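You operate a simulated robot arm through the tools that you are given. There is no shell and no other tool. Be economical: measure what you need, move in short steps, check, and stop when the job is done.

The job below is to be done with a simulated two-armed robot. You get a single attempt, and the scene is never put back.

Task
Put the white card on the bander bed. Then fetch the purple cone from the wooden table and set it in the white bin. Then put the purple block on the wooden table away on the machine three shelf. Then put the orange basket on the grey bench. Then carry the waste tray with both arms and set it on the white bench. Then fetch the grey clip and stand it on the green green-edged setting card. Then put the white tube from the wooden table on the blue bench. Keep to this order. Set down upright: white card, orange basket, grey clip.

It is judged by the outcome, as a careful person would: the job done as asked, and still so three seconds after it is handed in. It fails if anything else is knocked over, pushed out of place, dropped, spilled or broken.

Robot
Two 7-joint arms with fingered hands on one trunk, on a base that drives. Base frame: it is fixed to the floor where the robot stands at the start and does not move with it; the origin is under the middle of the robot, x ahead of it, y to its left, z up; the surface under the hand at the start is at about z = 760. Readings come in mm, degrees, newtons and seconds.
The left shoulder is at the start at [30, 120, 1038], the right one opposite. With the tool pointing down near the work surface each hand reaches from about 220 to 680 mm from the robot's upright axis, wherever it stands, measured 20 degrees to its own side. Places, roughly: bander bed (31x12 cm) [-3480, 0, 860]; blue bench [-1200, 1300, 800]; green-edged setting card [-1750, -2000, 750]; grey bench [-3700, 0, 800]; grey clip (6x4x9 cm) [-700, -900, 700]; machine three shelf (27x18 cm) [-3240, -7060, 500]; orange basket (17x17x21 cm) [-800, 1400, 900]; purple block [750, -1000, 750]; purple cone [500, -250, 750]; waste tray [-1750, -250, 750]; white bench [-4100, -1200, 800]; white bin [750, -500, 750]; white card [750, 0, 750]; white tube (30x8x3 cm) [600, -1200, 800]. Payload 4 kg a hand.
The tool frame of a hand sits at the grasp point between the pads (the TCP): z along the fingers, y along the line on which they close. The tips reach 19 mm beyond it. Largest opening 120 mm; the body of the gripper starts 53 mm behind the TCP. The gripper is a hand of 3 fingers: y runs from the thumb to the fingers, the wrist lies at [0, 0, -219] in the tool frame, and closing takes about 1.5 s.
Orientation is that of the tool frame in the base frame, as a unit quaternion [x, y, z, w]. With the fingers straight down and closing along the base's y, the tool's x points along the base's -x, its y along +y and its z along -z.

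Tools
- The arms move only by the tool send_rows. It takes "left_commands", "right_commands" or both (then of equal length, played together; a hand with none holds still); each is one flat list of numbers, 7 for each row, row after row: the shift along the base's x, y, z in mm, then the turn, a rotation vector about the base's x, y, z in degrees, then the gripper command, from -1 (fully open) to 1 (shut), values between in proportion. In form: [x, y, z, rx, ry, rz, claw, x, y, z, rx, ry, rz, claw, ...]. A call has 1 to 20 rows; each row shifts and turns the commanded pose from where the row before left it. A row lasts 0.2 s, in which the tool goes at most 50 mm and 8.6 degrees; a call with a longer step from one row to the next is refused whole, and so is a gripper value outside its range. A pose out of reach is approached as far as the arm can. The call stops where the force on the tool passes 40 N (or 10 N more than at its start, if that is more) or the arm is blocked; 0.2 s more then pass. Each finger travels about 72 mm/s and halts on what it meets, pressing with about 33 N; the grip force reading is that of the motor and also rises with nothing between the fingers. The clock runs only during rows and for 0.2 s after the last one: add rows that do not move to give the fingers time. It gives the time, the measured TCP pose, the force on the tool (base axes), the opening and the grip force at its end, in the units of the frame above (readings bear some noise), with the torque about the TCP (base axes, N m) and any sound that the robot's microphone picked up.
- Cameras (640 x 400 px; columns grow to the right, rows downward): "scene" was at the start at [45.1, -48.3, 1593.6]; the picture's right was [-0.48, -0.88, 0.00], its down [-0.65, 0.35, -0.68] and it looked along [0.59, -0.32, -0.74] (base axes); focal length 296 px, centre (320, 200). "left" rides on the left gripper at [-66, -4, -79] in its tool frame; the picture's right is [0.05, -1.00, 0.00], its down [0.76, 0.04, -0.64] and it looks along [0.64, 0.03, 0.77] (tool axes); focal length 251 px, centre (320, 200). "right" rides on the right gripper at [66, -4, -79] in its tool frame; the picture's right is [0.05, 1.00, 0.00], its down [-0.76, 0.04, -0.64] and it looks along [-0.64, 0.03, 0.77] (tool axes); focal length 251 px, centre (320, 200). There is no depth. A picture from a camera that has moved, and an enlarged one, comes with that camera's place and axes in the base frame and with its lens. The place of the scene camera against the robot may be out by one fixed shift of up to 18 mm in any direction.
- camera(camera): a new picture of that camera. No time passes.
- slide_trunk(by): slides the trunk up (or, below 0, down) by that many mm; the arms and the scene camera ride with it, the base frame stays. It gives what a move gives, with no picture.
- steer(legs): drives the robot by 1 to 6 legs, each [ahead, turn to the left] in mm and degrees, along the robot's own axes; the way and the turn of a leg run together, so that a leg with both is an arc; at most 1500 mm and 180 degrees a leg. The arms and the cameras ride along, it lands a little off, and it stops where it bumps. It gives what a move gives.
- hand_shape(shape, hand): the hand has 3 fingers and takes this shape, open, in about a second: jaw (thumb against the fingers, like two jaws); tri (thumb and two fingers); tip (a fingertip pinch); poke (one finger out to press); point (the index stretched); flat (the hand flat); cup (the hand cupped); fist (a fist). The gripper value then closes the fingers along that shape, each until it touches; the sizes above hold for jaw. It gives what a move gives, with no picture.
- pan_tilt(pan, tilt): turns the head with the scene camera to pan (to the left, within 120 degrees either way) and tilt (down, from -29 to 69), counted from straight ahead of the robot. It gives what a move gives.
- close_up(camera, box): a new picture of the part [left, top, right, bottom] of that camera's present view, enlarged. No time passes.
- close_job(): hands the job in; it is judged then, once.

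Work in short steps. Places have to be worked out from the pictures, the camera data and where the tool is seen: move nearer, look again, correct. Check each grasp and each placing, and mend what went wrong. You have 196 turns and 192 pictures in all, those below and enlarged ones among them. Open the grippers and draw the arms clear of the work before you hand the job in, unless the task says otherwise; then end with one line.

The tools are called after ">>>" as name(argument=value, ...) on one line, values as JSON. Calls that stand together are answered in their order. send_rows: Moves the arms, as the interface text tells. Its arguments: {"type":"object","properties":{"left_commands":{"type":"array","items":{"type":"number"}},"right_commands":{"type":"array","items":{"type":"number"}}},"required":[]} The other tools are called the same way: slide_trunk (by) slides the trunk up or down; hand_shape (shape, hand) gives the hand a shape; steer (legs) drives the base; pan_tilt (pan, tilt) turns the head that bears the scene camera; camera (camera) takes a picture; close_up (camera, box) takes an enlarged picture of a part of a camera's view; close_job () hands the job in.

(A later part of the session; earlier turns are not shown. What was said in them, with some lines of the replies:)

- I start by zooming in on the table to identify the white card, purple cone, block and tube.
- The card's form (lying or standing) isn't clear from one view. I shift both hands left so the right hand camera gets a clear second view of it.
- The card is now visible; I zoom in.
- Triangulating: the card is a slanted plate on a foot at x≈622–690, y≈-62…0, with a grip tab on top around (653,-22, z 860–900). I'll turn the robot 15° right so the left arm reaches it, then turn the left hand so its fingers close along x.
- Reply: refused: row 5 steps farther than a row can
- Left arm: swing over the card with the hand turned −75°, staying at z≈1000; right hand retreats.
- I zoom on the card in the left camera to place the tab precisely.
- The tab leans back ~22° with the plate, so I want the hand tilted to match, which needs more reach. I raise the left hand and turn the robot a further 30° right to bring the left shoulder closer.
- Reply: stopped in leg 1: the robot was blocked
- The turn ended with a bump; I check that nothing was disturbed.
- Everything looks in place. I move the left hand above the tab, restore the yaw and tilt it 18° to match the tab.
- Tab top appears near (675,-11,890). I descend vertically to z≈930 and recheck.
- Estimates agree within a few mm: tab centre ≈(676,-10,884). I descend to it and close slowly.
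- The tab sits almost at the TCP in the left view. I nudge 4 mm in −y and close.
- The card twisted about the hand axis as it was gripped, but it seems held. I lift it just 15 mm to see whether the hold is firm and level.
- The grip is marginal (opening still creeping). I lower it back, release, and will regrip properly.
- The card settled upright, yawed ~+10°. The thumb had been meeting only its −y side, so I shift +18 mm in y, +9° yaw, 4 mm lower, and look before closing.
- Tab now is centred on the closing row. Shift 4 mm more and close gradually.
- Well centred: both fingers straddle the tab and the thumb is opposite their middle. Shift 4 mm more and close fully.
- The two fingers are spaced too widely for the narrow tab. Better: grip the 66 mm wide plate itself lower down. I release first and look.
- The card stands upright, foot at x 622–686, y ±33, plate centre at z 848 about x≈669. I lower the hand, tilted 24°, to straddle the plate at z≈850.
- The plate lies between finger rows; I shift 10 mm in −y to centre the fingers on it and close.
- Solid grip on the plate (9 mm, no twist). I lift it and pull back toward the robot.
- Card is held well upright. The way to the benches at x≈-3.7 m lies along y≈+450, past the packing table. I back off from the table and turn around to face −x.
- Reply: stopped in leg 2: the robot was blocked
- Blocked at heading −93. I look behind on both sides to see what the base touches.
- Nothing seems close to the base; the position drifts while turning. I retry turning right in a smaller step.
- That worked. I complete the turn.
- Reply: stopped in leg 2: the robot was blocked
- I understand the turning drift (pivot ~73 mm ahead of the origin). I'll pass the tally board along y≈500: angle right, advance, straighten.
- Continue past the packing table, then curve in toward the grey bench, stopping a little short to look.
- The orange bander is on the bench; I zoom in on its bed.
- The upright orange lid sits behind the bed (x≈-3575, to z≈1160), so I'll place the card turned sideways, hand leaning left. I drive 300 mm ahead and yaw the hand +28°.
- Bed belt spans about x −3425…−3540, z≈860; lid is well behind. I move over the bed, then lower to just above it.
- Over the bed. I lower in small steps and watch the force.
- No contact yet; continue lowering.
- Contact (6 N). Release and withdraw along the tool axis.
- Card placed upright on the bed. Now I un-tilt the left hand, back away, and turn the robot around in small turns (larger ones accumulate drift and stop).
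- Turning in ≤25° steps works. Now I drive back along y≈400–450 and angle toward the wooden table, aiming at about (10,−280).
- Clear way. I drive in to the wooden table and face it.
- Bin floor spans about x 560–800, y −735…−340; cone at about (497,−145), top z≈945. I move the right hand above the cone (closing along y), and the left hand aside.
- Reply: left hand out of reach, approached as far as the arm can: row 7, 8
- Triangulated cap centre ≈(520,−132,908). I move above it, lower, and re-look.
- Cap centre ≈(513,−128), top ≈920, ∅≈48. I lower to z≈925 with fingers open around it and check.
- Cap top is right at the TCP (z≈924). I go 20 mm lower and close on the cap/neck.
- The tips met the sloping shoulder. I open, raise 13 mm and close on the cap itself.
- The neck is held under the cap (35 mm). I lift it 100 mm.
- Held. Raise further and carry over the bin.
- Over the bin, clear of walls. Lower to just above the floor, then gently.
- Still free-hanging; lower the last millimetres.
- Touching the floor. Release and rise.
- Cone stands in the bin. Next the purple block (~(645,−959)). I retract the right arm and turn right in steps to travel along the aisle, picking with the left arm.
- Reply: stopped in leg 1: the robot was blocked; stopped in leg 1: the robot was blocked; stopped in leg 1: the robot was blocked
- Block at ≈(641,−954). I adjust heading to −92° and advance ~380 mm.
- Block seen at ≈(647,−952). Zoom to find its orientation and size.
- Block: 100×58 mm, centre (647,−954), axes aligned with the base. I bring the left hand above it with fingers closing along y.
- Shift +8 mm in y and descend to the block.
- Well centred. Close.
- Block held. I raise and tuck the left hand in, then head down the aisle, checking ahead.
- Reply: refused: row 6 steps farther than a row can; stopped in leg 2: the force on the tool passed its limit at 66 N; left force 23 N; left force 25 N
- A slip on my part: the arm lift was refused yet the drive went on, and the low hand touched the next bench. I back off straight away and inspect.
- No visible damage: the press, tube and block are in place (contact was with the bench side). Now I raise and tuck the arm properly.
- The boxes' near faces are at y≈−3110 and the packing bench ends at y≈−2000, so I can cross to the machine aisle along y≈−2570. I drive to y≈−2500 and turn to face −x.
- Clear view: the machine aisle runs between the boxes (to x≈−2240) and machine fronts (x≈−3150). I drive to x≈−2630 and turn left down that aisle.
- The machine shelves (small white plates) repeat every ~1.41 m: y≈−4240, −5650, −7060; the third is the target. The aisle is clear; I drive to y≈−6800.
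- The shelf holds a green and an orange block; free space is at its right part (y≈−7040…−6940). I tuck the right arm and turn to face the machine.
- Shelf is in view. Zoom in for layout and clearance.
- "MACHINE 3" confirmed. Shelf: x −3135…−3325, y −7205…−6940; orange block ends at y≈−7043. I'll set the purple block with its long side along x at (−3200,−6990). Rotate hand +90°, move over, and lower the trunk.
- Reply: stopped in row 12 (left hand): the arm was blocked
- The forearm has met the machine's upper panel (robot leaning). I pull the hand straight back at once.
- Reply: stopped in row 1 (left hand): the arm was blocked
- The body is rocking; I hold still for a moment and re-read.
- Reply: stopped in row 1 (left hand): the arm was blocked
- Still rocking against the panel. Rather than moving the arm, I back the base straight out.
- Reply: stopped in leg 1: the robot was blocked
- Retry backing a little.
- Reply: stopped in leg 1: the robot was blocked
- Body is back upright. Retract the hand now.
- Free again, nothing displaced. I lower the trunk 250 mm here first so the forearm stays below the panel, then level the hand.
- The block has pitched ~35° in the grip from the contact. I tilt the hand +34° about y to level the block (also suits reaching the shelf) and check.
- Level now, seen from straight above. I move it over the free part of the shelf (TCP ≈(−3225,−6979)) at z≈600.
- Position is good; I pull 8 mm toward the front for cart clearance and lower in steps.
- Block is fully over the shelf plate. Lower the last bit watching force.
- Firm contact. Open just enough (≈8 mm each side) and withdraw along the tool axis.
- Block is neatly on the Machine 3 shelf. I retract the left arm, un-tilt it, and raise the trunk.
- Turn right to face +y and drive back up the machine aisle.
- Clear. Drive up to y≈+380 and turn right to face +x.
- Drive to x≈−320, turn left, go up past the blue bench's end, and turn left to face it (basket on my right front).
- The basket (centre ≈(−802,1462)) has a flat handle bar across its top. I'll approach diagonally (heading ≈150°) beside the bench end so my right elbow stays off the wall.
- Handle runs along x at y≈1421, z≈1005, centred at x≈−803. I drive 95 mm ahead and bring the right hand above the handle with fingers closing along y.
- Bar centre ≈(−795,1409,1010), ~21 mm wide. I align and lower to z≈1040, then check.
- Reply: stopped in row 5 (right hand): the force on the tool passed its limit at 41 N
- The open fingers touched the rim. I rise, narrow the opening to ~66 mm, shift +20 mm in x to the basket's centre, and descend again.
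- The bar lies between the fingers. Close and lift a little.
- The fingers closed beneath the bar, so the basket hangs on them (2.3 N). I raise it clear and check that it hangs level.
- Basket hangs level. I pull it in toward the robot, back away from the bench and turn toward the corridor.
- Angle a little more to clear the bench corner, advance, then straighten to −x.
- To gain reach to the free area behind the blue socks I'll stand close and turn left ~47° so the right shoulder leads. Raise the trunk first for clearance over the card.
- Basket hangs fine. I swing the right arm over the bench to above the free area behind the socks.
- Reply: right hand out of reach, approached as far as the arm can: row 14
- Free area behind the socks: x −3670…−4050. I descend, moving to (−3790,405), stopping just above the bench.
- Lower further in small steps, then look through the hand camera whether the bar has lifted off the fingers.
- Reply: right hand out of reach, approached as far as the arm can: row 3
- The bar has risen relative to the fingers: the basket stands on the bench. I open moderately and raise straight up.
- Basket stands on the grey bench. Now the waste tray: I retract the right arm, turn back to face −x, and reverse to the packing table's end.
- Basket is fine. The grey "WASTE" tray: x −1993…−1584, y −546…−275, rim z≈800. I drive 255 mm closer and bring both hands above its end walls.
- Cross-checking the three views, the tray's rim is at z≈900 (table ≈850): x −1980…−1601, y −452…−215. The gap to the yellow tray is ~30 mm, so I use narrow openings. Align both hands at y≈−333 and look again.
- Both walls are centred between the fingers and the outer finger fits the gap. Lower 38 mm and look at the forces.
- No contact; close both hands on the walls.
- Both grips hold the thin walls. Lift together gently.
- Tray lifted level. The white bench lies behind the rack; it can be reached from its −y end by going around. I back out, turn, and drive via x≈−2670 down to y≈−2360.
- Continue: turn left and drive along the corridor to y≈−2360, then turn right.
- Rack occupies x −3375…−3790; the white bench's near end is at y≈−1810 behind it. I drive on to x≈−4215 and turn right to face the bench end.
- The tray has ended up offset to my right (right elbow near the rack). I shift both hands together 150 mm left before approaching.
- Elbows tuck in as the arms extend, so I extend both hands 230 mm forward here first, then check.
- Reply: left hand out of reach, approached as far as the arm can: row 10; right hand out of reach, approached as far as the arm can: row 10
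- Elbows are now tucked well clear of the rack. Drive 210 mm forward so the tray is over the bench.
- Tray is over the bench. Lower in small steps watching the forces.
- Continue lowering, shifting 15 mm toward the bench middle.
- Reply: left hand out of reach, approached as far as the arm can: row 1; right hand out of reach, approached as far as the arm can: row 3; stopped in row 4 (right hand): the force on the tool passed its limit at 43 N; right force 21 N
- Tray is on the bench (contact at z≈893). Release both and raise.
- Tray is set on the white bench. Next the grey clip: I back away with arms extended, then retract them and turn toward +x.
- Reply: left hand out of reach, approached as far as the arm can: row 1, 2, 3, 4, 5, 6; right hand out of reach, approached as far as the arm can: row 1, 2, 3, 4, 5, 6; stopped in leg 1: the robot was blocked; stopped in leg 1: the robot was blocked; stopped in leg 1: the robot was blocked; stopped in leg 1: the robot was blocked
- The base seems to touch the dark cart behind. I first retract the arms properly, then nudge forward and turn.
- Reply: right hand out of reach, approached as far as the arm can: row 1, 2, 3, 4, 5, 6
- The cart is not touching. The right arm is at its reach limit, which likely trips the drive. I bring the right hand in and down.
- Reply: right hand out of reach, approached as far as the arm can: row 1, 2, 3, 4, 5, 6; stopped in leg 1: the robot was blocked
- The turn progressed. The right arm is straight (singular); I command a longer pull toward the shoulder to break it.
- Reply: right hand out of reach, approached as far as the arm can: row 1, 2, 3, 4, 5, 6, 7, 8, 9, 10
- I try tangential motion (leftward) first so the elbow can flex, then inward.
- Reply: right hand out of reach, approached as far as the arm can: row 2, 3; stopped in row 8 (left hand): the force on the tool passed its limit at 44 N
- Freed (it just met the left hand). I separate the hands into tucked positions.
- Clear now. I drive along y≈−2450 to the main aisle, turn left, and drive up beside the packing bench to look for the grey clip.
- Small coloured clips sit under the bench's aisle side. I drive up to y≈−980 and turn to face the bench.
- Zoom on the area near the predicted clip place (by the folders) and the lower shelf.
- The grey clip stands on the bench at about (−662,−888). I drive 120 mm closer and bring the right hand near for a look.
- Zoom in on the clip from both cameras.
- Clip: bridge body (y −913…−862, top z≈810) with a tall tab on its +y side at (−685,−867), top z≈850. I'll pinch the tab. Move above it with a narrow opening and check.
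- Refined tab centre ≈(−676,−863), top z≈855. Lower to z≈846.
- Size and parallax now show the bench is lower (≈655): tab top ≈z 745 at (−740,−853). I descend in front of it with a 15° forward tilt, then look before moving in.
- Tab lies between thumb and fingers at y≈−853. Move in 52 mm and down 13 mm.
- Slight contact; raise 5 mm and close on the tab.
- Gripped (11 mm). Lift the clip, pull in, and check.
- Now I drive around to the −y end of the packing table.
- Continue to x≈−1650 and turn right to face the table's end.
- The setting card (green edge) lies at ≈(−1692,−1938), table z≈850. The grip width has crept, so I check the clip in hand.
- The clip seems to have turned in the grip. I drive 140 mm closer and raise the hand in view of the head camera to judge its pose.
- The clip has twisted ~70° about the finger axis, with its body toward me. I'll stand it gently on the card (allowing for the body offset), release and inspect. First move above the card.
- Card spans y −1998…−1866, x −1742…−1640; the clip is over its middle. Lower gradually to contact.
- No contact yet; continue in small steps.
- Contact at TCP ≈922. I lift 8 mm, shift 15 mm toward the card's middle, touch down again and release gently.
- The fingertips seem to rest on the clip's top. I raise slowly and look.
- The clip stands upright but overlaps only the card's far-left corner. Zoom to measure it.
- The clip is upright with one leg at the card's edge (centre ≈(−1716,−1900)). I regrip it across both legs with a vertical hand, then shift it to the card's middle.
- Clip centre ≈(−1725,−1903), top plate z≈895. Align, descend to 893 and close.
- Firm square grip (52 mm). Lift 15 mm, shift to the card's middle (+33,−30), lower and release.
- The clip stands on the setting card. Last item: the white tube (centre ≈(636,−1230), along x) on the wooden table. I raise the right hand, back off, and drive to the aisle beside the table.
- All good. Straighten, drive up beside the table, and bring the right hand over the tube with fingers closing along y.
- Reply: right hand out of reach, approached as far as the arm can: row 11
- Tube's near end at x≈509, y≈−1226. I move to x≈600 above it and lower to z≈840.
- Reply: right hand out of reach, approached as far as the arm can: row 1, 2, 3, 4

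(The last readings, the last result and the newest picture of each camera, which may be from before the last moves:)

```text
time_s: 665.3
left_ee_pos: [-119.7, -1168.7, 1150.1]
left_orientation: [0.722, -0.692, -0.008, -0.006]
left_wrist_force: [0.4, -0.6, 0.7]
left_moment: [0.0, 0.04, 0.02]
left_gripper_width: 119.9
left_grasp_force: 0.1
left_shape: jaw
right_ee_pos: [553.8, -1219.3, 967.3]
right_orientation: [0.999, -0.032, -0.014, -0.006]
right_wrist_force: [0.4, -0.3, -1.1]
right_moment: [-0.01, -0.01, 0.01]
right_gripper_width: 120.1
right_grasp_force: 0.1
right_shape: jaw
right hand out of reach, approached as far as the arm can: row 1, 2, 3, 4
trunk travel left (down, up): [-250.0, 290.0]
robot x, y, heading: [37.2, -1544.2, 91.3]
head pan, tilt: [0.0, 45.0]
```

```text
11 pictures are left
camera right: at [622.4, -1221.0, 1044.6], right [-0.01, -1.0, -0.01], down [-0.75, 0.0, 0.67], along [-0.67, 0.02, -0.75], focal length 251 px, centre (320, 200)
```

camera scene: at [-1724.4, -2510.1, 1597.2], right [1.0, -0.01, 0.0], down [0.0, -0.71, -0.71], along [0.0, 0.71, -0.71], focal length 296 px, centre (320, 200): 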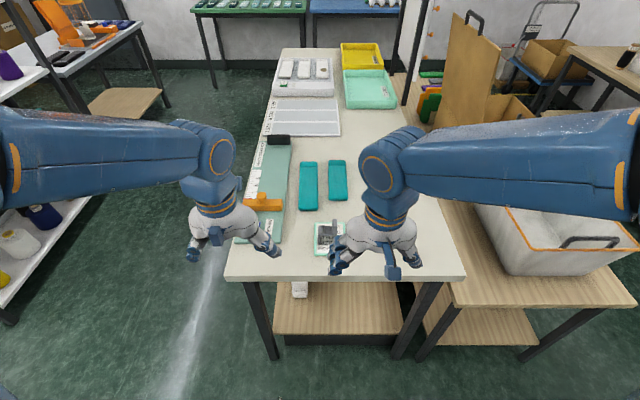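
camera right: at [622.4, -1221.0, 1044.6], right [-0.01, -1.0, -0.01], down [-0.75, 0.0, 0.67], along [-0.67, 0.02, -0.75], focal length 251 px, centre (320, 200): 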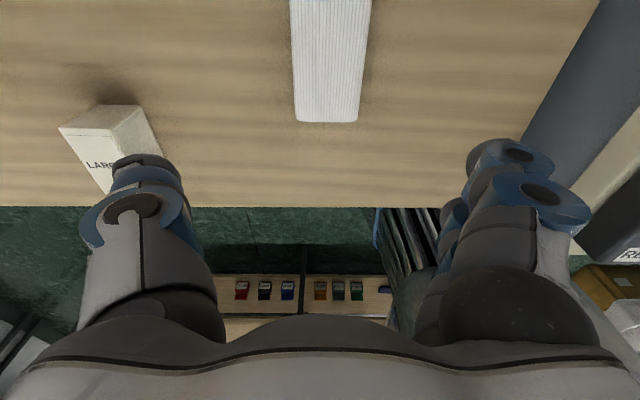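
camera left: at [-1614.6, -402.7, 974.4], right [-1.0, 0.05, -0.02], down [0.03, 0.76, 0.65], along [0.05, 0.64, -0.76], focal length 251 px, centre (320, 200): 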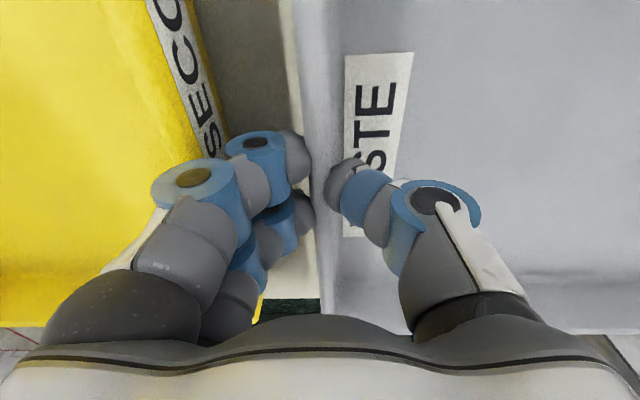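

The wrist is at a limit in this pose. I retract, drive up, and face the table instead (a pose that worked for the cone).

>>> send_rows(right_commands=[-34, 3, 18, 0, 0, -8, -1, -34, 3, 18, 0, 0, -8, -1, -34, 3, 18, 0, 0, -8, -1, -34, 3, 18, 0, 0, -8, -1, -34, 3, 18, 0, 0, -8, -1, -34, 3, 18, 0, 0, -8, -1, -34, 3, 18, 0, 0, -8, -1, -34, 3, 18, 0, 0, -8, -1, -34, 3, 18, 0, 0, -8, -1, -34, 3, 18, 0, 0, -8, -1, -34, 3, 0, 0, 0, -6, -1, 0, 0, 0, 0, 0, 0, -1])

>>> steer(legs=[[365, 0]])

>>> steer(legs=[[0, -23]])

>>> steer(legs=[[0, -23]])

>>> steer(legs=[[0, -23]])

>>> steer(legs=[[0, -22]])

```text
time_s: 667.9
left_ee_pos: [-119.9, -1169.8, 1149.2]
left_orientation: [0.722, -0.692, -0.009, -0.005]
left_wrist_force: [0.1, -0.9, 1.5]
left_moment: [-0.02, 0.0, 0.0]
left_gripper_width: 120.0
left_grasp_force: 0.1
left_shape: jaw
right_ee_pos: [177.3, -1185.5, 1148.2]
right_orientation: [0.708, -0.706, -0.007, -0.015]
right_wrist_force: [0.4, 0.4, -0.7]
right_moment: [-0.02, 0.01, 0.0]
right_gripper_width: 119.9
right_grasp_force: 0.0
right_shape: jaw
trunk travel left (down, up): [-250.0, 290.0]
robot x, y, heading: [38.0, -1542.7, 91.4]
head pan, tilt: [0.0, 45.0]
```

```text
time_s: 670.2
left_ee_pos: [-129.0, -804.7, 1148.5]
left_orientation: [0.722, -0.692, -0.007, -0.006]
left_wrist_force: [0.2, 0.4, 0.2]
left_moment: [-0.03, -0.04, 0.01]
left_gripper_width: 120.3
left_grasp_force: 0.0
left_shape: jaw
right_ee_pos: [168.1, -820.7, 1149.0]
right_orientation: [0.709, -0.705, -0.007, -0.015]
right_wrist_force: [0.5, 1.1, -1.1]
right_moment: [-0.01, 0.0, 0.01]
right_gripper_width: 120.1
right_grasp_force: 0.1
right_shape: jaw
trunk travel left (down, up): [-250.0, 290.0]
robot x, y, heading: [29.1, -1177.4, 91.3]
head pan, tilt: [0.0, 45.0]
```

```text
time_s: 671.8
left_ee_pos: [26.5, -777.1, 1149.7]
left_orientation: [-0.569, 0.823, 0.008, 0.008]
left_wrist_force: [-0.4, -0.2, 0.1]
left_moment: [0.0, -0.01, -0.01]
left_gripper_width: 119.9
left_grasp_force: 0.1
left_shape: jaw
right_ee_pos: [295.1, -909.2, 1148.3]
right_orientation: [-0.554, 0.832, 0.004, 0.015]
right_wrist_force: [0.6, 0.1, -0.5]
right_moment: [-0.01, -0.04, 0.0]
right_gripper_width: 119.8
right_grasp_force: 0.0
right_shape: jaw
trunk travel left (down, up): [-250.0, 290.0]
robot x, y, heading: [4.4, -1172.8, 68.6]
head pan, tilt: [0.0, 45.0]
```

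```text
time_s: 673.5
left_ee_pos: [179.8, -819.8, 1150.3]
left_orientation: [-0.393, 0.92, 0.005, 0.008]
left_wrist_force: [-1.0, 0.4, -0.2]
left_moment: [0.01, 0.04, 0.0]
left_gripper_width: 120.0
left_grasp_force: 0.1
left_shape: jaw
right_ee_pos: [374.6, -1046.2, 1149.7]
right_orientation: [-0.375, 0.927, 0.002, 0.016]
right_wrist_force: [-0.2, 0.2, 0.1]
right_moment: [0.0, 0.0, 0.0]
right_gripper_width: 119.9
right_grasp_force: 0.0
right_shape: jaw
trunk travel left (down, up): [-250.0, 290.0]
robot x, y, heading: [-16.1, -1155.4, 45.2]
head pan, tilt: [0.0, 45.0]
```

```text
time_s: 675.0
left_ee_pos: [300.3, -919.4, 1148.4]
left_orientation: [-0.203, 0.979, 0.004, 0.011]
left_wrist_force: [0.1, 0.0, -0.5]
left_moment: [0.0, -0.01, -0.03]
left_gripper_width: 120.3
left_grasp_force: 0.2
left_shape: jaw
right_ee_pos: [391.2, -1204.3, 1149.6]
right_orientation: [-0.184, 0.983, -0.002, 0.016]
right_wrist_force: [-0.1, 0.7, 0.6]
right_moment: [0.02, 0.01, -0.01]
right_gripper_width: 119.9
right_grasp_force: 0.1
right_shape: jaw
trunk travel left (down, up): [-250.0, 290.0]
robot x, y, heading: [-20.9, -1133.2, 22.1]
head pan, tilt: [0.0, 45.0]
```

```text
time_s: 676.6
left_ee_pos: [357.5, -1054.9, 1149.1]
left_orientation: [-0.011, 1.0, 0.002, 0.01]
left_wrist_force: [0.9, -0.1, 0.0]
left_moment: [0.0, -0.02, -0.01]
left_gripper_width: 120.0
left_grasp_force: 0.1
left_shape: jaw
right_ee_pos: [335.2, -1352.8, 1149.5]
right_orientation: [0.007, 1.0, -0.004, 0.015]
right_wrist_force: [-1.1, 0.0, 0.4]
right_moment: [0.04, 0.02, 0.0]
right_gripper_width: 120.0
right_grasp_force: 0.1
right_shape: jaw
trunk travel left (down, up): [-250.0, 290.0]
robot x, y, heading: [-17.0, -1109.3, 0.1]
head pan, tilt: [0.0, 45.0]
```

Facing the table. Drive 75 mm in and bring the right hand above the tube.

>>> steer(legs=[[75, 0]])

>>> send_rows(right_commands=[28, 18, -35, 0, 0, 0, -1, 28, 18, -35, 0, 0, 0, -1, 28, 18, -35, 0, 0, 0, -1, 28, 18, -35, 0, 0, 0, -1, 28, 18, -35, 0, 0, 0, -1, 28, 18, -35, 0, 0, 0, -1, 28, 18, -35, 0, 0, 0, -1, 0, 0, 0, 0, 0, 0, -1])

>>> camera(camera="right")

```text
time_s: 677.6
left_ee_pos: [435.6, -1053.3, 1148.4]
left_orientation: [-0.011, 1.0, 0.001, 0.009]
left_wrist_force: [0.4, 0.6, -0.5]
left_moment: [-0.03, 0.0, 0.01]
left_gripper_width: 120.1
left_grasp_force: 0.1
left_shape: jaw
right_ee_pos: [413.1, -1352.1, 1147.8]
right_orientation: [0.007, 1.0, -0.005, 0.014]
right_wrist_force: [0.7, -0.8, 0.5]
right_moment: [0.0, 0.03, 0.03]
right_gripper_width: 119.7
right_grasp_force: 0.0
right_shape: jaw
trunk travel left (down, up): [-250.0, 290.0]
robot x, y, heading: [60.0, -1109.4, 0.1]
head pan, tilt: [0.0, 45.0]
```

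```text
time_s: 679.5
left_ee_pos: [432.5, -1055.1, 1150.1]
left_orientation: [-0.011, 1.0, 0.001, 0.01]
left_wrist_force: [0.7, -0.9, 0.0]
left_moment: [0.03, -0.01, 0.01]
left_gripper_width: 119.7
left_grasp_force: 0.0
left_shape: jaw
right_ee_pos: [605.9, -1224.5, 904.8]
right_orientation: [0.007, 1.0, -0.004, 0.015]
right_wrist_force: [-0.5, -0.6, -0.4]
right_moment: [-0.01, 0.01, -0.01]
right_gripper_width: 120.2
right_grasp_force: 0.0
right_shape: jaw
trunk travel left (down, up): [-250.0, 290.0]
robot x, y, heading: [58.4, -1109.2, -0.1]
head pan, tilt: [0.0, 45.0]
```

```text
10 pictures are left
camera right: at [538.6, -1227.9, 981.1], right [-0.04, 1.0, -0.01], down [0.74, 0.04, 0.67], along [0.67, 0.02, -0.75], focal length 251 px, centre (320, 200)
```

right: 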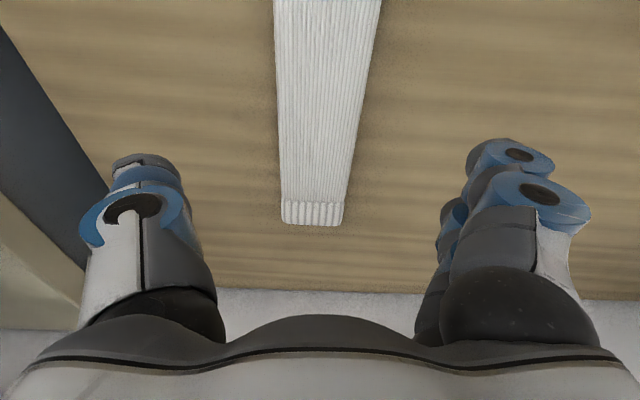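

Tube is centred under the hand. Descend to z≈784 and close.

>>> send_rows(right_commands=[10, -1, -30, 0, 0, 0, -1, 10, 0, -35, 0, 0, 0, -1, 0, 0, -30, 0, 0, 0, -1, 0, 0, -15, 0, 0, 0, -1, 0, 0, -8, 0, 0, 0, -1, 0, 0, -3, 0, 0, 0, -1, 0, 0, 0, 0, 0, 0, -0.4, 0, 0, 0, 0, 0, 0, 0, 0, 0, 0, 0, 0, 0, 1, 0, 0, 0, 0, 0, 0, 1, 0, 0, 0, 0, 0, 0, 1, 0, 0, 0, 0, 0, 0, 1, 0, 0, 0, 0, 0, 0, 1])

>>> send_rows(right_commands=[0, 0, 5, 0, 0, 0, 1, 0, 0, 15, 0, 0, 0, 1, 0, 0, 25, 0, 0, 0, 1, 0, 0, 0, 0, 0, 0, 1])

>>> camera(camera="right")

```text
time_s: 682.2
left_ee_pos: [432.0, -1054.2, 1149.7]
left_orientation: [-0.01, 1.0, 0.002, 0.01]
left_wrist_force: [-0.1, 0.0, -0.8]
left_moment: [-0.01, 0.0, -0.02]
left_gripper_width: 120.1
left_grasp_force: 0.1
left_shape: jaw
right_ee_pos: [627.8, -1225.0, 782.9]
right_orientation: [0.006, 1.0, -0.005, 0.015]
right_wrist_force: [0.1, 0.0, -0.8]
right_moment: [-0.05, 0.0, -0.01]
right_gripper_width: 63.2
right_grasp_force: 33.3
right_shape: jaw
trunk travel left (down, up): [-250.0, 290.0]
robot x, y, heading: [59.7, -1111.2, -0.1]
head pan, tilt: [0.0, 45.0]
```

```text
time_s: 683.2
left_ee_pos: [433.9, -1055.5, 1147.9]
left_orientation: [-0.01, 1.0, 0.001, 0.011]
left_wrist_force: [-0.2, -0.4, -0.3]
left_moment: [-0.01, -0.01, 0.06]
left_gripper_width: 120.2
left_grasp_force: 0.1
left_shape: jaw
right_ee_pos: [627.5, -1227.4, 828.3]
right_orientation: [0.007, 1.0, -0.005, 0.015]
right_wrist_force: [0.0, -0.8, 0.1]
right_moment: [-0.04, 0.0, 0.02]
right_gripper_width: 63.3
right_grasp_force: 33.2
right_shape: jaw
trunk travel left (down, up): [-250.0, 290.0]
robot x, y, heading: [57.5, -1113.0, -0.1]
head pan, tilt: [0.0, 45.0]
```

```text
9 pictures are left
camera right: at [559.7, -1229.8, 904.9], right [-0.04, 1.0, -0.01], down [0.75, 0.04, 0.66], along [0.66, 0.02, -0.75], focal length 251 px, centre (320, 200)
```

right: 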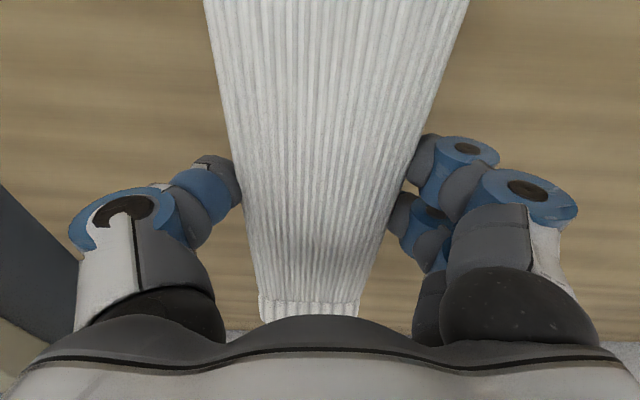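

Tube is held. Raise it, pull in, back off and travel north then west to the blue bench.

>>> send_rows(right_commands=[0, 0, 45, 0, 0, 0, 1, 0, 0, 45, 0, 0, 0, 1, 0, 0, 45, 0, 0, 0, 1, -20, 0, 40, 0, 0, 0, 1, -30, 0, 30, 0, 0, 0, 1, -40, 0, 20, 0, 0, 0, 1, -40, 0, 0, 0, 0, 0, 1, -10, 0, 0, 0, 0, 0, 1, 0, 0, 0, 0, 0, 0, 1])

>>> steer(legs=[[-100, 0]])

>>> steer(legs=[[0, 23]])

>>> steer(legs=[[0, 23]])

>>> steer(legs=[[0, 23]])

>>> steer(legs=[[0, 21]])

>>> steer(legs=[[1400, 0], [140, 0]])

```text
time_s: 685.2
left_ee_pos: [431.7, -1053.8, 1150.2]
left_orientation: [-0.011, 1.0, 0.001, 0.01]
left_wrist_force: [0.8, 0.2, 0.2]
left_moment: [0.01, 0.0, -0.02]
left_gripper_width: 120.2
left_grasp_force: 0.1
left_shape: jaw
right_ee_pos: [486.2, -1226.9, 1052.7]
right_orientation: [0.008, 1.0, -0.004, 0.015]
right_wrist_force: [0.2, 0.0, 0.2]
right_moment: [0.01, 0.01, 0.01]
right_gripper_width: 63.3
right_grasp_force: 33.2
right_shape: jaw
trunk travel left (down, up): [-250.0, 290.0]
robot x, y, heading: [60.2, -1110.6, -0.1]
head pan, tilt: [0.0, 45.0]
```

```text
time_s: 686.4
left_ee_pos: [330.6, -1054.2, 1150.1]
left_orientation: [-0.01, 1.0, 0.003, 0.011]
left_wrist_force: [0.3, 0.2, 0.3]
left_moment: [0.02, -0.03, 0.01]
left_gripper_width: 119.8
left_grasp_force: 0.0
left_shape: jaw
right_ee_pos: [385.1, -1227.7, 1053.5]
right_orientation: [0.007, 1.0, -0.004, 0.016]
right_wrist_force: [-0.7, 0.3, -0.2]
right_moment: [0.02, -0.03, 0.04]
right_gripper_width: 63.3
right_grasp_force: 33.2
right_shape: jaw
trunk travel left (down, up): [-250.0, 290.0]
robot x, y, heading: [-44.4, -1111.7, -0.1]
head pan, tilt: [0.0, 45.0]
```

```text
time_s: 688.0
left_ee_pos: [276.5, -916.6, 1149.1]
left_orientation: [-0.21, 0.978, 0.003, 0.01]
left_wrist_force: [0.3, -0.8, 0.4]
left_moment: [0.0, -0.02, -0.03]
left_gripper_width: 120.1
left_grasp_force: 0.1
left_shape: jaw
right_ee_pos: [394.2, -1051.9, 1053.7]
right_orientation: [-0.192, 0.981, -0.002, 0.015]
right_wrist_force: [0.8, -0.5, 0.7]
right_moment: [0.02, -0.01, 0.0]
right_gripper_width: 63.1
right_grasp_force: 33.2
right_shape: jaw
trunk travel left (down, up): [-250.0, 290.0]
robot x, y, heading: [-32.1, -1136.7, 22.9]
head pan, tilt: [0.0, 45.0]
```

```text
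time_s: 689.6
left_ee_pos: [165.2, -809.1, 1150.0]
left_orientation: [-0.399, 0.917, 0.005, 0.008]
left_wrist_force: [0.0, -0.6, -0.6]
left_moment: [0.0, -0.01, -0.02]
left_gripper_width: 119.8
left_grasp_force: 0.0
left_shape: jaw
right_ee_pos: [327.7, -892.2, 1052.3]
right_orientation: [-0.381, 0.925, 0.001, 0.016]
right_wrist_force: [0.2, -0.4, -0.2]
right_moment: [-0.02, 0.01, 0.03]
right_gripper_width: 62.9
right_grasp_force: 33.5
right_shape: jaw
trunk travel left (down, up): [-250.0, 290.0]
robot x, y, heading: [-14.7, -1156.4, 45.8]
head pan, tilt: [0.0, 45.0]
```

```text
time_s: 691.2
left_ee_pos: [18.2, -762.4, 1149.0]
left_orientation: [-0.572, 0.82, 0.007, 0.007]
left_wrist_force: [0.1, -0.2, 0.0]
left_moment: [-0.01, 0.0, 0.01]
left_gripper_width: 120.2
left_grasp_force: 0.2
left_shape: jaw
right_ee_pos: [198.7, -774.9, 1051.9]
right_orientation: [-0.557, 0.83, 0.004, 0.015]
right_wrist_force: [-0.3, -1.0, -0.6]
right_moment: [-0.02, 0.01, -0.01]
right_gripper_width: 62.9
right_grasp_force: 32.6
right_shape: jaw
trunk travel left (down, up): [-250.0, 290.0]
robot x, y, heading: [11.5, -1159.7, 69.1]
head pan, tilt: [0.0, 45.0]
```

```text
time_s: 692.7
left_ee_pos: [-125.7, -784.5, 1150.0]
left_orientation: [0.711, -0.703, -0.008, -0.007]
left_wrist_force: [0.8, -0.5, -0.2]
left_moment: [-0.02, 0.02, 0.05]
left_gripper_width: 119.8
left_grasp_force: 0.0
left_shape: jaw
right_ee_pos: [47.3, -732.6, 1052.1]
right_orientation: [-0.699, 0.715, 0.007, 0.015]
right_wrist_force: [0.3, 0.0, -1.4]
right_moment: [-0.02, 0.02, 0.04]
right_gripper_width: 62.5
right_grasp_force: 33.7
right_shape: jaw
trunk travel left (down, up): [-250.0, 290.0]
robot x, y, heading: [35.5, -1159.5, 90.1]
head pan, tilt: [0.0, 45.0]
```

```text
time_s: 700.6
left_ee_pos: [-100.3, 766.3, 1149.2]
left_orientation: [-0.704, 0.71, 0.007, 0.005]
left_wrist_force: [-0.9, 1.0, 0.8]
left_moment: [-0.03, 0.03, -0.02]
left_gripper_width: 119.9
left_grasp_force: 0.0
left_shape: jaw
right_ee_pos: [74.7, 814.8, 1053.3]
right_orientation: [-0.691, 0.723, 0.007, 0.013]
right_wrist_force: [-0.3, 0.5, -0.6]
right_moment: [0.0, 0.0, 0.0]
right_gripper_width: 62.6
right_grasp_force: 33.4
right_shape: jaw
trunk travel left (down, up): [-250.0, 290.0]
robot x, y, heading: [50.0, 386.3, 88.8]
head pan, tilt: [0.0, 45.0]
```

Turn left, drive west to x≈−1500, and turn right to face the blue bench.

>>> steer(legs=[[0, 23]])

>>> steer(legs=[[0, 23]])

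>>> steer(legs=[[0, 23]])

>>> steer(legs=[[0, 22]])

>>> steer(legs=[[1400, 0], [220, 0]])

>>> steer(legs=[[0, -23]])

>>> steer(legs=[[0, -23]])

>>> steer(legs=[[0, -23]])

>>> steer(legs=[[0, -21]])

>>> camera(camera="scene")

```text
time_s: 702.2
left_ee_pos: [-234.4, 673.3, 1151.1]
left_orientation: [0.831, -0.556, -0.009, -0.005]
left_wrist_force: [0.6, 0.2, 0.3]
left_moment: [0.03, 0.01, 0.0]
left_gripper_width: 120.1
left_grasp_force: 0.1
left_shape: jaw
right_ee_pos: [-93.4, 784.1, 1052.2]
right_orientation: [0.82, -0.572, -0.009, -0.011]
right_wrist_force: [-0.8, 0.5, -0.4]
right_moment: [-0.03, 0.01, -0.03]
right_gripper_width: 63.2
right_grasp_force: 33.5
right_shape: jaw
trunk travel left (down, up): [-250.0, 290.0]
robot x, y, heading: [76.1, 390.3, 111.6]
head pan, tilt: [0.0, 45.0]
```

```text
time_s: 703.8
left_ee_pos: [-320.9, 527.8, 1149.4]
left_orientation: [0.925, -0.38, -0.01, -0.003]
left_wrist_force: [-1.0, -0.2, 0.7]
left_moment: [0.03, 0.0, 0.02]
left_gripper_width: 120.1
left_grasp_force: 0.1
left_shape: jaw
right_ee_pos: [-234.5, 686.3, 1052.6]
right_orientation: [0.918, -0.396, -0.011, -0.011]
right_wrist_force: [0.3, 0.6, -0.3]
right_moment: [0.05, -0.02, 0.01]
right_gripper_width: 62.8
right_grasp_force: 33.1
right_shape: jaw
trunk travel left (down, up): [-250.0, 290.0]
robot x, y, heading: [97.0, 410.9, 134.9]
head pan, tilt: [0.0, 45.0]
```

```text
time_s: 705.4
left_ee_pos: [-338.5, 358.5, 1149.6]
left_orientation: [0.982, -0.189, -0.009, 0.0]
left_wrist_force: [0.3, 0.4, -1.0]
left_moment: [0.03, 0.02, 0.01]
left_gripper_width: 120.2
left_grasp_force: 0.1
left_shape: jaw
right_ee_pos: [-320.4, 538.1, 1052.4]
right_orientation: [0.978, -0.208, -0.013, -0.007]
right_wrist_force: [-0.1, -0.8, -0.9]
right_moment: [0.04, -0.03, -0.02]
right_gripper_width: 62.8
right_grasp_force: 33.5
right_shape: jaw
trunk travel left (down, up): [-250.0, 290.0]
robot x, y, heading: [104.7, 436.2, 158.5]
head pan, tilt: [0.0, 45.0]
```

```text
time_s: 707.0
left_ee_pos: [-276.4, 198.8, 1149.0]
left_orientation: [1.0, 0.002, -0.009, 0.002]
left_wrist_force: [-0.5, -0.6, 0.0]
left_moment: [-0.01, -0.03, -0.02]
left_gripper_width: 120.0
left_grasp_force: 0.1
left_shape: jaw
right_ee_pos: [-326.3, 371.7, 1051.8]
right_orientation: [1.0, -0.017, -0.015, -0.006]
right_wrist_force: [-0.2, 0.4, -0.1]
right_moment: [0.01, 0.02, 0.04]
right_gripper_width: 63.0
right_grasp_force: 33.1
right_shape: jaw
trunk travel left (down, up): [-250.0, 290.0]
robot x, y, heading: [102.0, 463.2, -179.7]
head pan, tilt: [0.0, 45.0]
```

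```text
time_s: 715.3
left_ee_pos: [-1896.3, 186.9, 1149.0]
left_orientation: [1.0, 0.003, -0.01, 0.002]
left_wrist_force: [0.2, 0.1, 0.8]
left_moment: [0.01, -0.03, -0.02]
left_gripper_width: 119.8
left_grasp_force: 0.0
left_shape: jaw
right_ee_pos: [-1945.7, 359.9, 1051.9]
right_orientation: [1.0, -0.015, -0.014, -0.005]
right_wrist_force: [-0.1, -0.4, -0.1]
right_moment: [0.02, -0.04, -0.02]
right_gripper_width: 62.8
right_grasp_force: 32.7
right_shape: jaw
trunk travel left (down, up): [-250.0, 290.0]
robot x, y, heading: [-1518.8, 450.4, -179.7]
head pan, tilt: [0.0, 45.0]
```

```text
time_s: 716.9
left_ee_pos: [-1963.6, 353.3, 1149.3]
left_orientation: [0.981, -0.195, -0.011, -0.001]
left_wrist_force: [0.1, -0.2, -0.7]
left_moment: [0.02, 0.02, 0.01]
left_gripper_width: 120.2
left_grasp_force: 0.1
left_shape: jaw
right_ee_pos: [-1943.6, 532.4, 1052.7]
right_orientation: [0.977, -0.213, -0.013, -0.007]
right_wrist_force: [-0.5, -0.6, -0.8]
right_moment: [0.02, 0.0, 0.02]
right_gripper_width: 62.9
right_grasp_force: 32.6
right_shape: jaw
trunk travel left (down, up): [-250.0, 290.0]
robot x, y, heading: [-1524.2, 427.4, 157.9]
head pan, tilt: [0.0, 45.0]
```

```text
time_s: 718.5
left_ee_pos: [-1955.7, 532.8, 1149.6]
left_orientation: [0.922, -0.388, -0.009, -0.002]
left_wrist_force: [0.5, -0.3, -0.5]
left_moment: [-0.01, 0.03, 0.03]
left_gripper_width: 120.1
left_grasp_force: 0.1
left_shape: jaw
right_ee_pos: [-1866.6, 688.5, 1052.8]
right_orientation: [0.914, -0.404, -0.012, -0.01]
right_wrist_force: [0.1, 0.4, -1.5]
right_moment: [0.03, 0.03, -0.01]
right_gripper_width: 62.7
right_grasp_force: 33.2
right_shape: jaw
trunk travel left (down, up): [-250.0, 290.0]
robot x, y, heading: [-1542.4, 406.8, 134.3]
head pan, tilt: [0.0, 45.0]
```

```text
time_s: 720.1
left_ee_pos: [-1875.4, 685.2, 1150.7]
left_orientation: [0.825, -0.564, -0.009, -0.003]
left_wrist_force: [-0.6, -0.3, 0.7]
left_moment: [0.0, 0.04, 0.04]
left_gripper_width: 120.0
left_grasp_force: 0.0
left_shape: jaw
right_ee_pos: [-1731.7, 796.5, 1052.9]
right_orientation: [0.816, -0.578, -0.009, -0.012]
right_wrist_force: [0.9, 0.4, -1.1]
right_moment: [0.0, 0.0, -0.02]
right_gripper_width: 62.9
right_grasp_force: 33.1
right_shape: jaw
trunk travel left (down, up): [-250.0, 290.0]
robot x, y, heading: [-1572.9, 394.5, 110.9]
head pan, tilt: [0.0, 45.0]
```

```text
time_s: 721.6
left_ee_pos: [-1750.0, 776.3, 1149.4]
left_orientation: [0.71, -0.704, -0.009, -0.005]
left_wrist_force: [-0.2, 0.6, 0.3]
left_moment: [-0.02, 0.01, 0.0]
left_gripper_width: 120.2
left_grasp_force: 0.1
left_shape: jaw
right_ee_pos: [-1577.6, 825.2, 1053.8]
right_orientation: [-0.696, 0.718, 0.007, 0.014]
right_wrist_force: [-0.2, -0.4, -0.2]
right_moment: [-0.01, 0.03, 0.03]
right_gripper_width: 62.9
right_grasp_force: 32.4
right_shape: jaw
trunk travel left (down, up): [-250.0, 290.0]
robot x, y, heading: [-1596.3, 397.8, 90.0]
head pan, tilt: [0.0, 45.0]
```

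```text
8 pictures are left
camera scene: at [-1601.1, 450.2, 1597.0], right [1.0, 0.0, 0.0], down [0.0, -0.71, -0.71], along [0.0, 0.71, -0.71], focal length 296 px, centre (320, 200)
```

scene: 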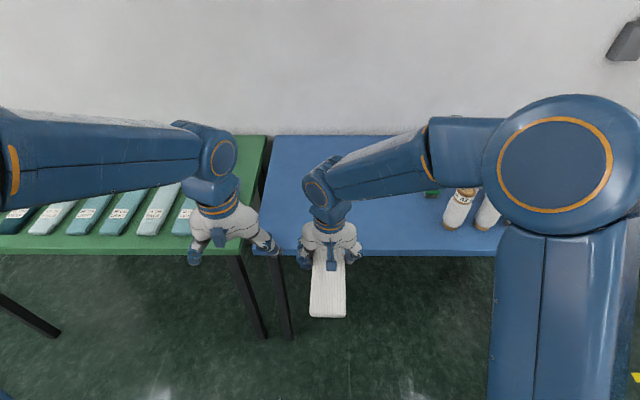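

Free stretch of the blue bench lies straight ahead (bobbins are to the right). I drive 250 mm in, extend, and lower to z≈900.

>>> steer(legs=[[250, 0]])

>>> send_rows(right_commands=[0, 30, 0, 0, 0, 0, 1, 0, 35, 0, 0, 0, 0, 1, 0, 35, -20, 0, 0, 0, 1, 0, 10, -35, 0, 0, 0, 1, 0, 0, -35, 0, 0, 0, 1, 0, 0, -35, 0, 0, 0, 1, 0, 0, -25, 0, 0, 0, 1, 0, 0, 0, 0, 0, 0, 1])

>>> camera(camera="scene")

```text
time_s: 723.4
left_ee_pos: [-1751.2, 1026.2, 1149.6]
left_orientation: [0.709, -0.705, -0.007, -0.007]
left_wrist_force: [0.1, 1.3, 0.3]
left_moment: [-0.03, 0.01, 0.01]
left_gripper_width: 120.0
left_grasp_force: 0.1
left_shape: jaw
right_ee_pos: [-1576.8, 1077.4, 1053.4]
right_orientation: [-0.697, 0.717, 0.006, 0.013]
right_wrist_force: [0.4, 1.6, -0.4]
right_moment: [0.0, 0.02, 0.01]
right_gripper_width: 62.8
right_grasp_force: 33.0
right_shape: jaw
trunk travel left (down, up): [-250.0, 290.0]
robot x, y, heading: [-1599.6, 647.1, 89.9]
head pan, tilt: [0.0, 45.0]
```

```text
time_s: 725.2
left_ee_pos: [-1749.3, 1026.2, 1149.0]
left_orientation: [0.709, -0.705, -0.009, -0.006]
left_wrist_force: [1.3, -0.3, 0.6]
left_moment: [0.02, -0.05, 0.01]
left_gripper_width: 120.1
left_grasp_force: 0.0
left_shape: jaw
right_ee_pos: [-1577.2, 1187.0, 903.9]
right_orientation: [-0.696, 0.718, 0.008, 0.014]
right_wrist_force: [-0.1, -0.7, 0.5]
right_moment: [-0.04, 0.03, -0.01]
right_gripper_width: 62.8
right_grasp_force: 33.1
right_shape: jaw
trunk travel left (down, up): [-250.0, 290.0]
robot x, y, heading: [-1596.8, 649.1, 89.8]
head pan, tilt: [0.0, 45.0]
```

```text
7 pictures are left
camera scene: at [-1601.9, 699.4, 1597.1], right [1.0, 0.0, 0.0], down [0.0, -0.71, -0.71], along [0.0, 0.71, -0.71], focal length 296 px, centre (320, 200)
```

scene: 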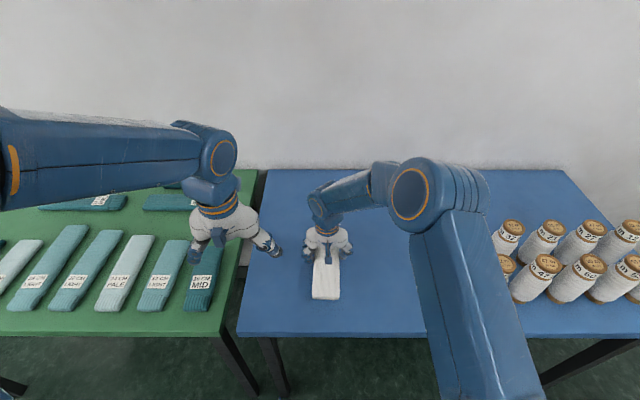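

Tube is over free bench. Lower in steps until contact.

>>> send_rows(right_commands=[0, 0, -8, 0, 0, 0, 1, 0, 0, -8, 0, 0, 0, 1, 0, 0, -6, 0, 0, 0, 1, 0, 0, -4, 0, 0, 0, 1, 0, 0, 0, 0, 0, 0, 1])

>>> send_rows(right_commands=[0, 0, -6, 0, 0, 0, 1, 0, 0, -6, 0, 0, 0, 1, 0, 0, -4, 0, 0, 0, 1, 0, 0, -4, 0, 0, 0, 1, 0, 0, 0, 0, 0, 0, 1])

```text
time_s: 726.4
left_ee_pos: [-1751.0, 1025.7, 1150.1]
left_orientation: [0.709, -0.706, -0.009, -0.006]
left_wrist_force: [0.8, -0.2, 0.3]
left_moment: [0.03, -0.04, 0.03]
left_gripper_width: 120.0
left_grasp_force: 0.0
left_shape: jaw
right_ee_pos: [-1577.5, 1186.5, 877.3]
right_orientation: [-0.696, 0.718, 0.008, 0.013]
right_wrist_force: [0.0, 0.4, -1.3]
right_moment: [0.02, 0.01, 0.01]
right_gripper_width: 62.7
right_grasp_force: 33.4
right_shape: jaw
trunk travel left (down, up): [-250.0, 290.0]
robot x, y, heading: [-1595.6, 647.9, 90.1]
head pan, tilt: [0.0, 45.0]
```

```text
time_s: 727.6
left_ee_pos: [-1750.0, 1020.9, 1151.4]
left_orientation: [0.709, -0.706, -0.01, -0.006]
left_wrist_force: [0.4, -0.5, 0.2]
left_moment: [-0.01, 0.02, -0.01]
left_gripper_width: 120.0
left_grasp_force: 0.0
left_shape: jaw
right_ee_pos: [-1578.5, 1187.3, 861.0]
right_orientation: [-0.696, 0.718, 0.011, 0.016]
right_wrist_force: [1.8, -0.7, 34.7]
right_moment: [-0.21, 0.27, -0.11]
right_gripper_width: 62.7
right_grasp_force: 33.5
right_shape: jaw
trunk travel left (down, up): [-250.0, 290.0]
robot x, y, heading: [-1599.1, 647.1, 89.8]
head pan, tilt: [0.0, 45.0]
```

Contact. Ease up 4 mm, release and rise.

>>> send_rows(right_commands=[0, 0, 5, 0, 0, 0, 1, 0, 0, 0, 0, 0, 0, 0.1, 0, 0, 0, 0, 0, 0, -0.2, 0, 0, 0, 0, 0, 0, -0.6, 0, 0, 0, 0, 0, 0, -1, 0, 0, 0, 0, 0, 0, -1, 0, 0, 10, 0, 0, 0, -1, 0, 0, 30, 0, 0, 0, -1, 0, 0, 40, 0, 0, 0, -1, 0, 0, 45, 0, 0, 0, -1, 0, -20, 45, 0, 0, 0, -1, 0, -40, 30, 0, 0, 0, -1, 0, -40, 20, 0, 0, 0, -1, 0, 0, 0, 0, 0, 0, -1])

>>> steer(legs=[[-250, 0]])

>>> camera(camera="scene")

```text
time_s: 730.6
left_ee_pos: [-1751.2, 1026.1, 1150.2]
left_orientation: [0.709, -0.705, -0.009, -0.006]
left_wrist_force: [-0.4, 0.4, 0.4]
left_moment: [-0.01, -0.01, 0.03]
left_gripper_width: 120.1
left_grasp_force: 0.1
left_shape: jaw
right_ee_pos: [-1577.1, 1086.5, 1080.4]
right_orientation: [-0.697, 0.717, 0.007, 0.013]
right_wrist_force: [0.2, 0.2, -0.1]
right_moment: [-0.03, -0.05, 0.04]
right_gripper_width: 120.0
right_grasp_force: 0.1
right_shape: jaw
trunk travel left (down, up): [-250.0, 290.0]
robot x, y, heading: [-1591.5, 648.9, 89.8]
head pan, tilt: [0.0, 45.0]
```

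```text
time_s: 732.4
left_ee_pos: [-1750.2, 772.1, 1150.3]
left_orientation: [0.708, -0.706, -0.009, -0.006]
left_wrist_force: [0.3, 0.2, 0.8]
left_moment: [0.02, 0.0, 0.03]
left_gripper_width: 119.8
left_grasp_force: 0.2
left_shape: jaw
right_ee_pos: [-1577.0, 833.1, 1081.6]
right_orientation: [-0.696, 0.717, 0.008, 0.015]
right_wrist_force: [-0.2, 0.2, 0.0]
right_moment: [0.02, 0.03, -0.02]
right_gripper_width: 119.9
right_grasp_force: 0.1
right_shape: jaw
trunk travel left (down, up): [-250.0, 290.0]
robot x, y, heading: [-1596.0, 398.2, 89.9]
head pan, tilt: [0.0, 45.0]
```

```text
6 pictures are left
camera scene: at [-1602.4, 446.4, 1597.1], right [1.0, 0.0, 0.0], down [0.0, -0.71, -0.71], along [0.0, 0.71, -0.71], focal length 296 px, centre (320, 200)
```

scene: 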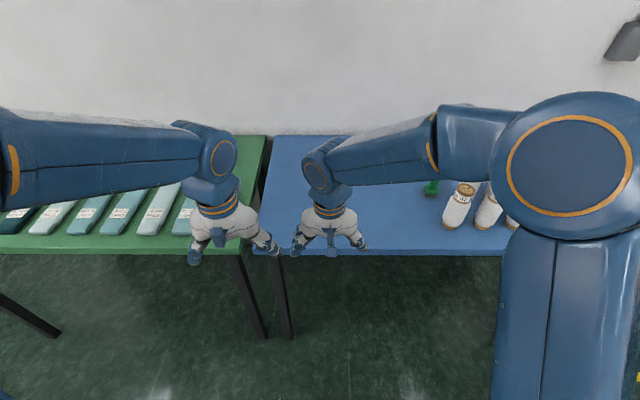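

The right hand hides the tube; I check through the hand camera.

>>> camera(camera="right")

```text
5 pictures are left
camera right: at [-1576.9, 764.4, 1158.1], right [-1.0, -0.02, -0.01], down [-0.02, 0.75, 0.67], along [-0.01, 0.67, -0.75], focal length 251 px, centre (320, 200)
```

right: 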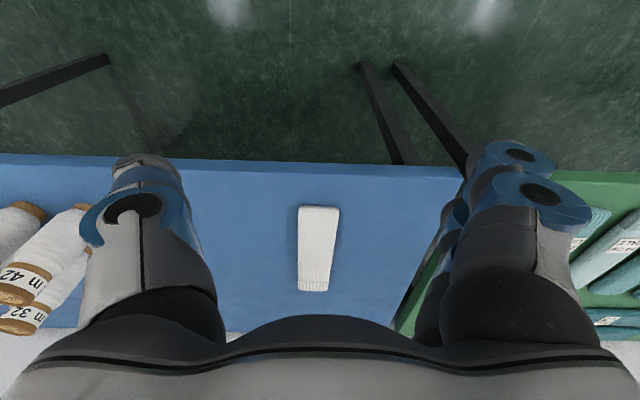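

The tube lies on the blue bench, both grippers are open, and the arms are clear of the work, so I hand the job in.

>>> close_job()

```text
The job is handed in.
```

All seven items were placed in the order you asked. The white card, orange basket and grey clip were standing upright when last seen. Two knocks along the way: the hand bumped the side of the bench beyond the wooden table, and a forearm pressed against machine three's upper panel. I saw nothing displaced either time.
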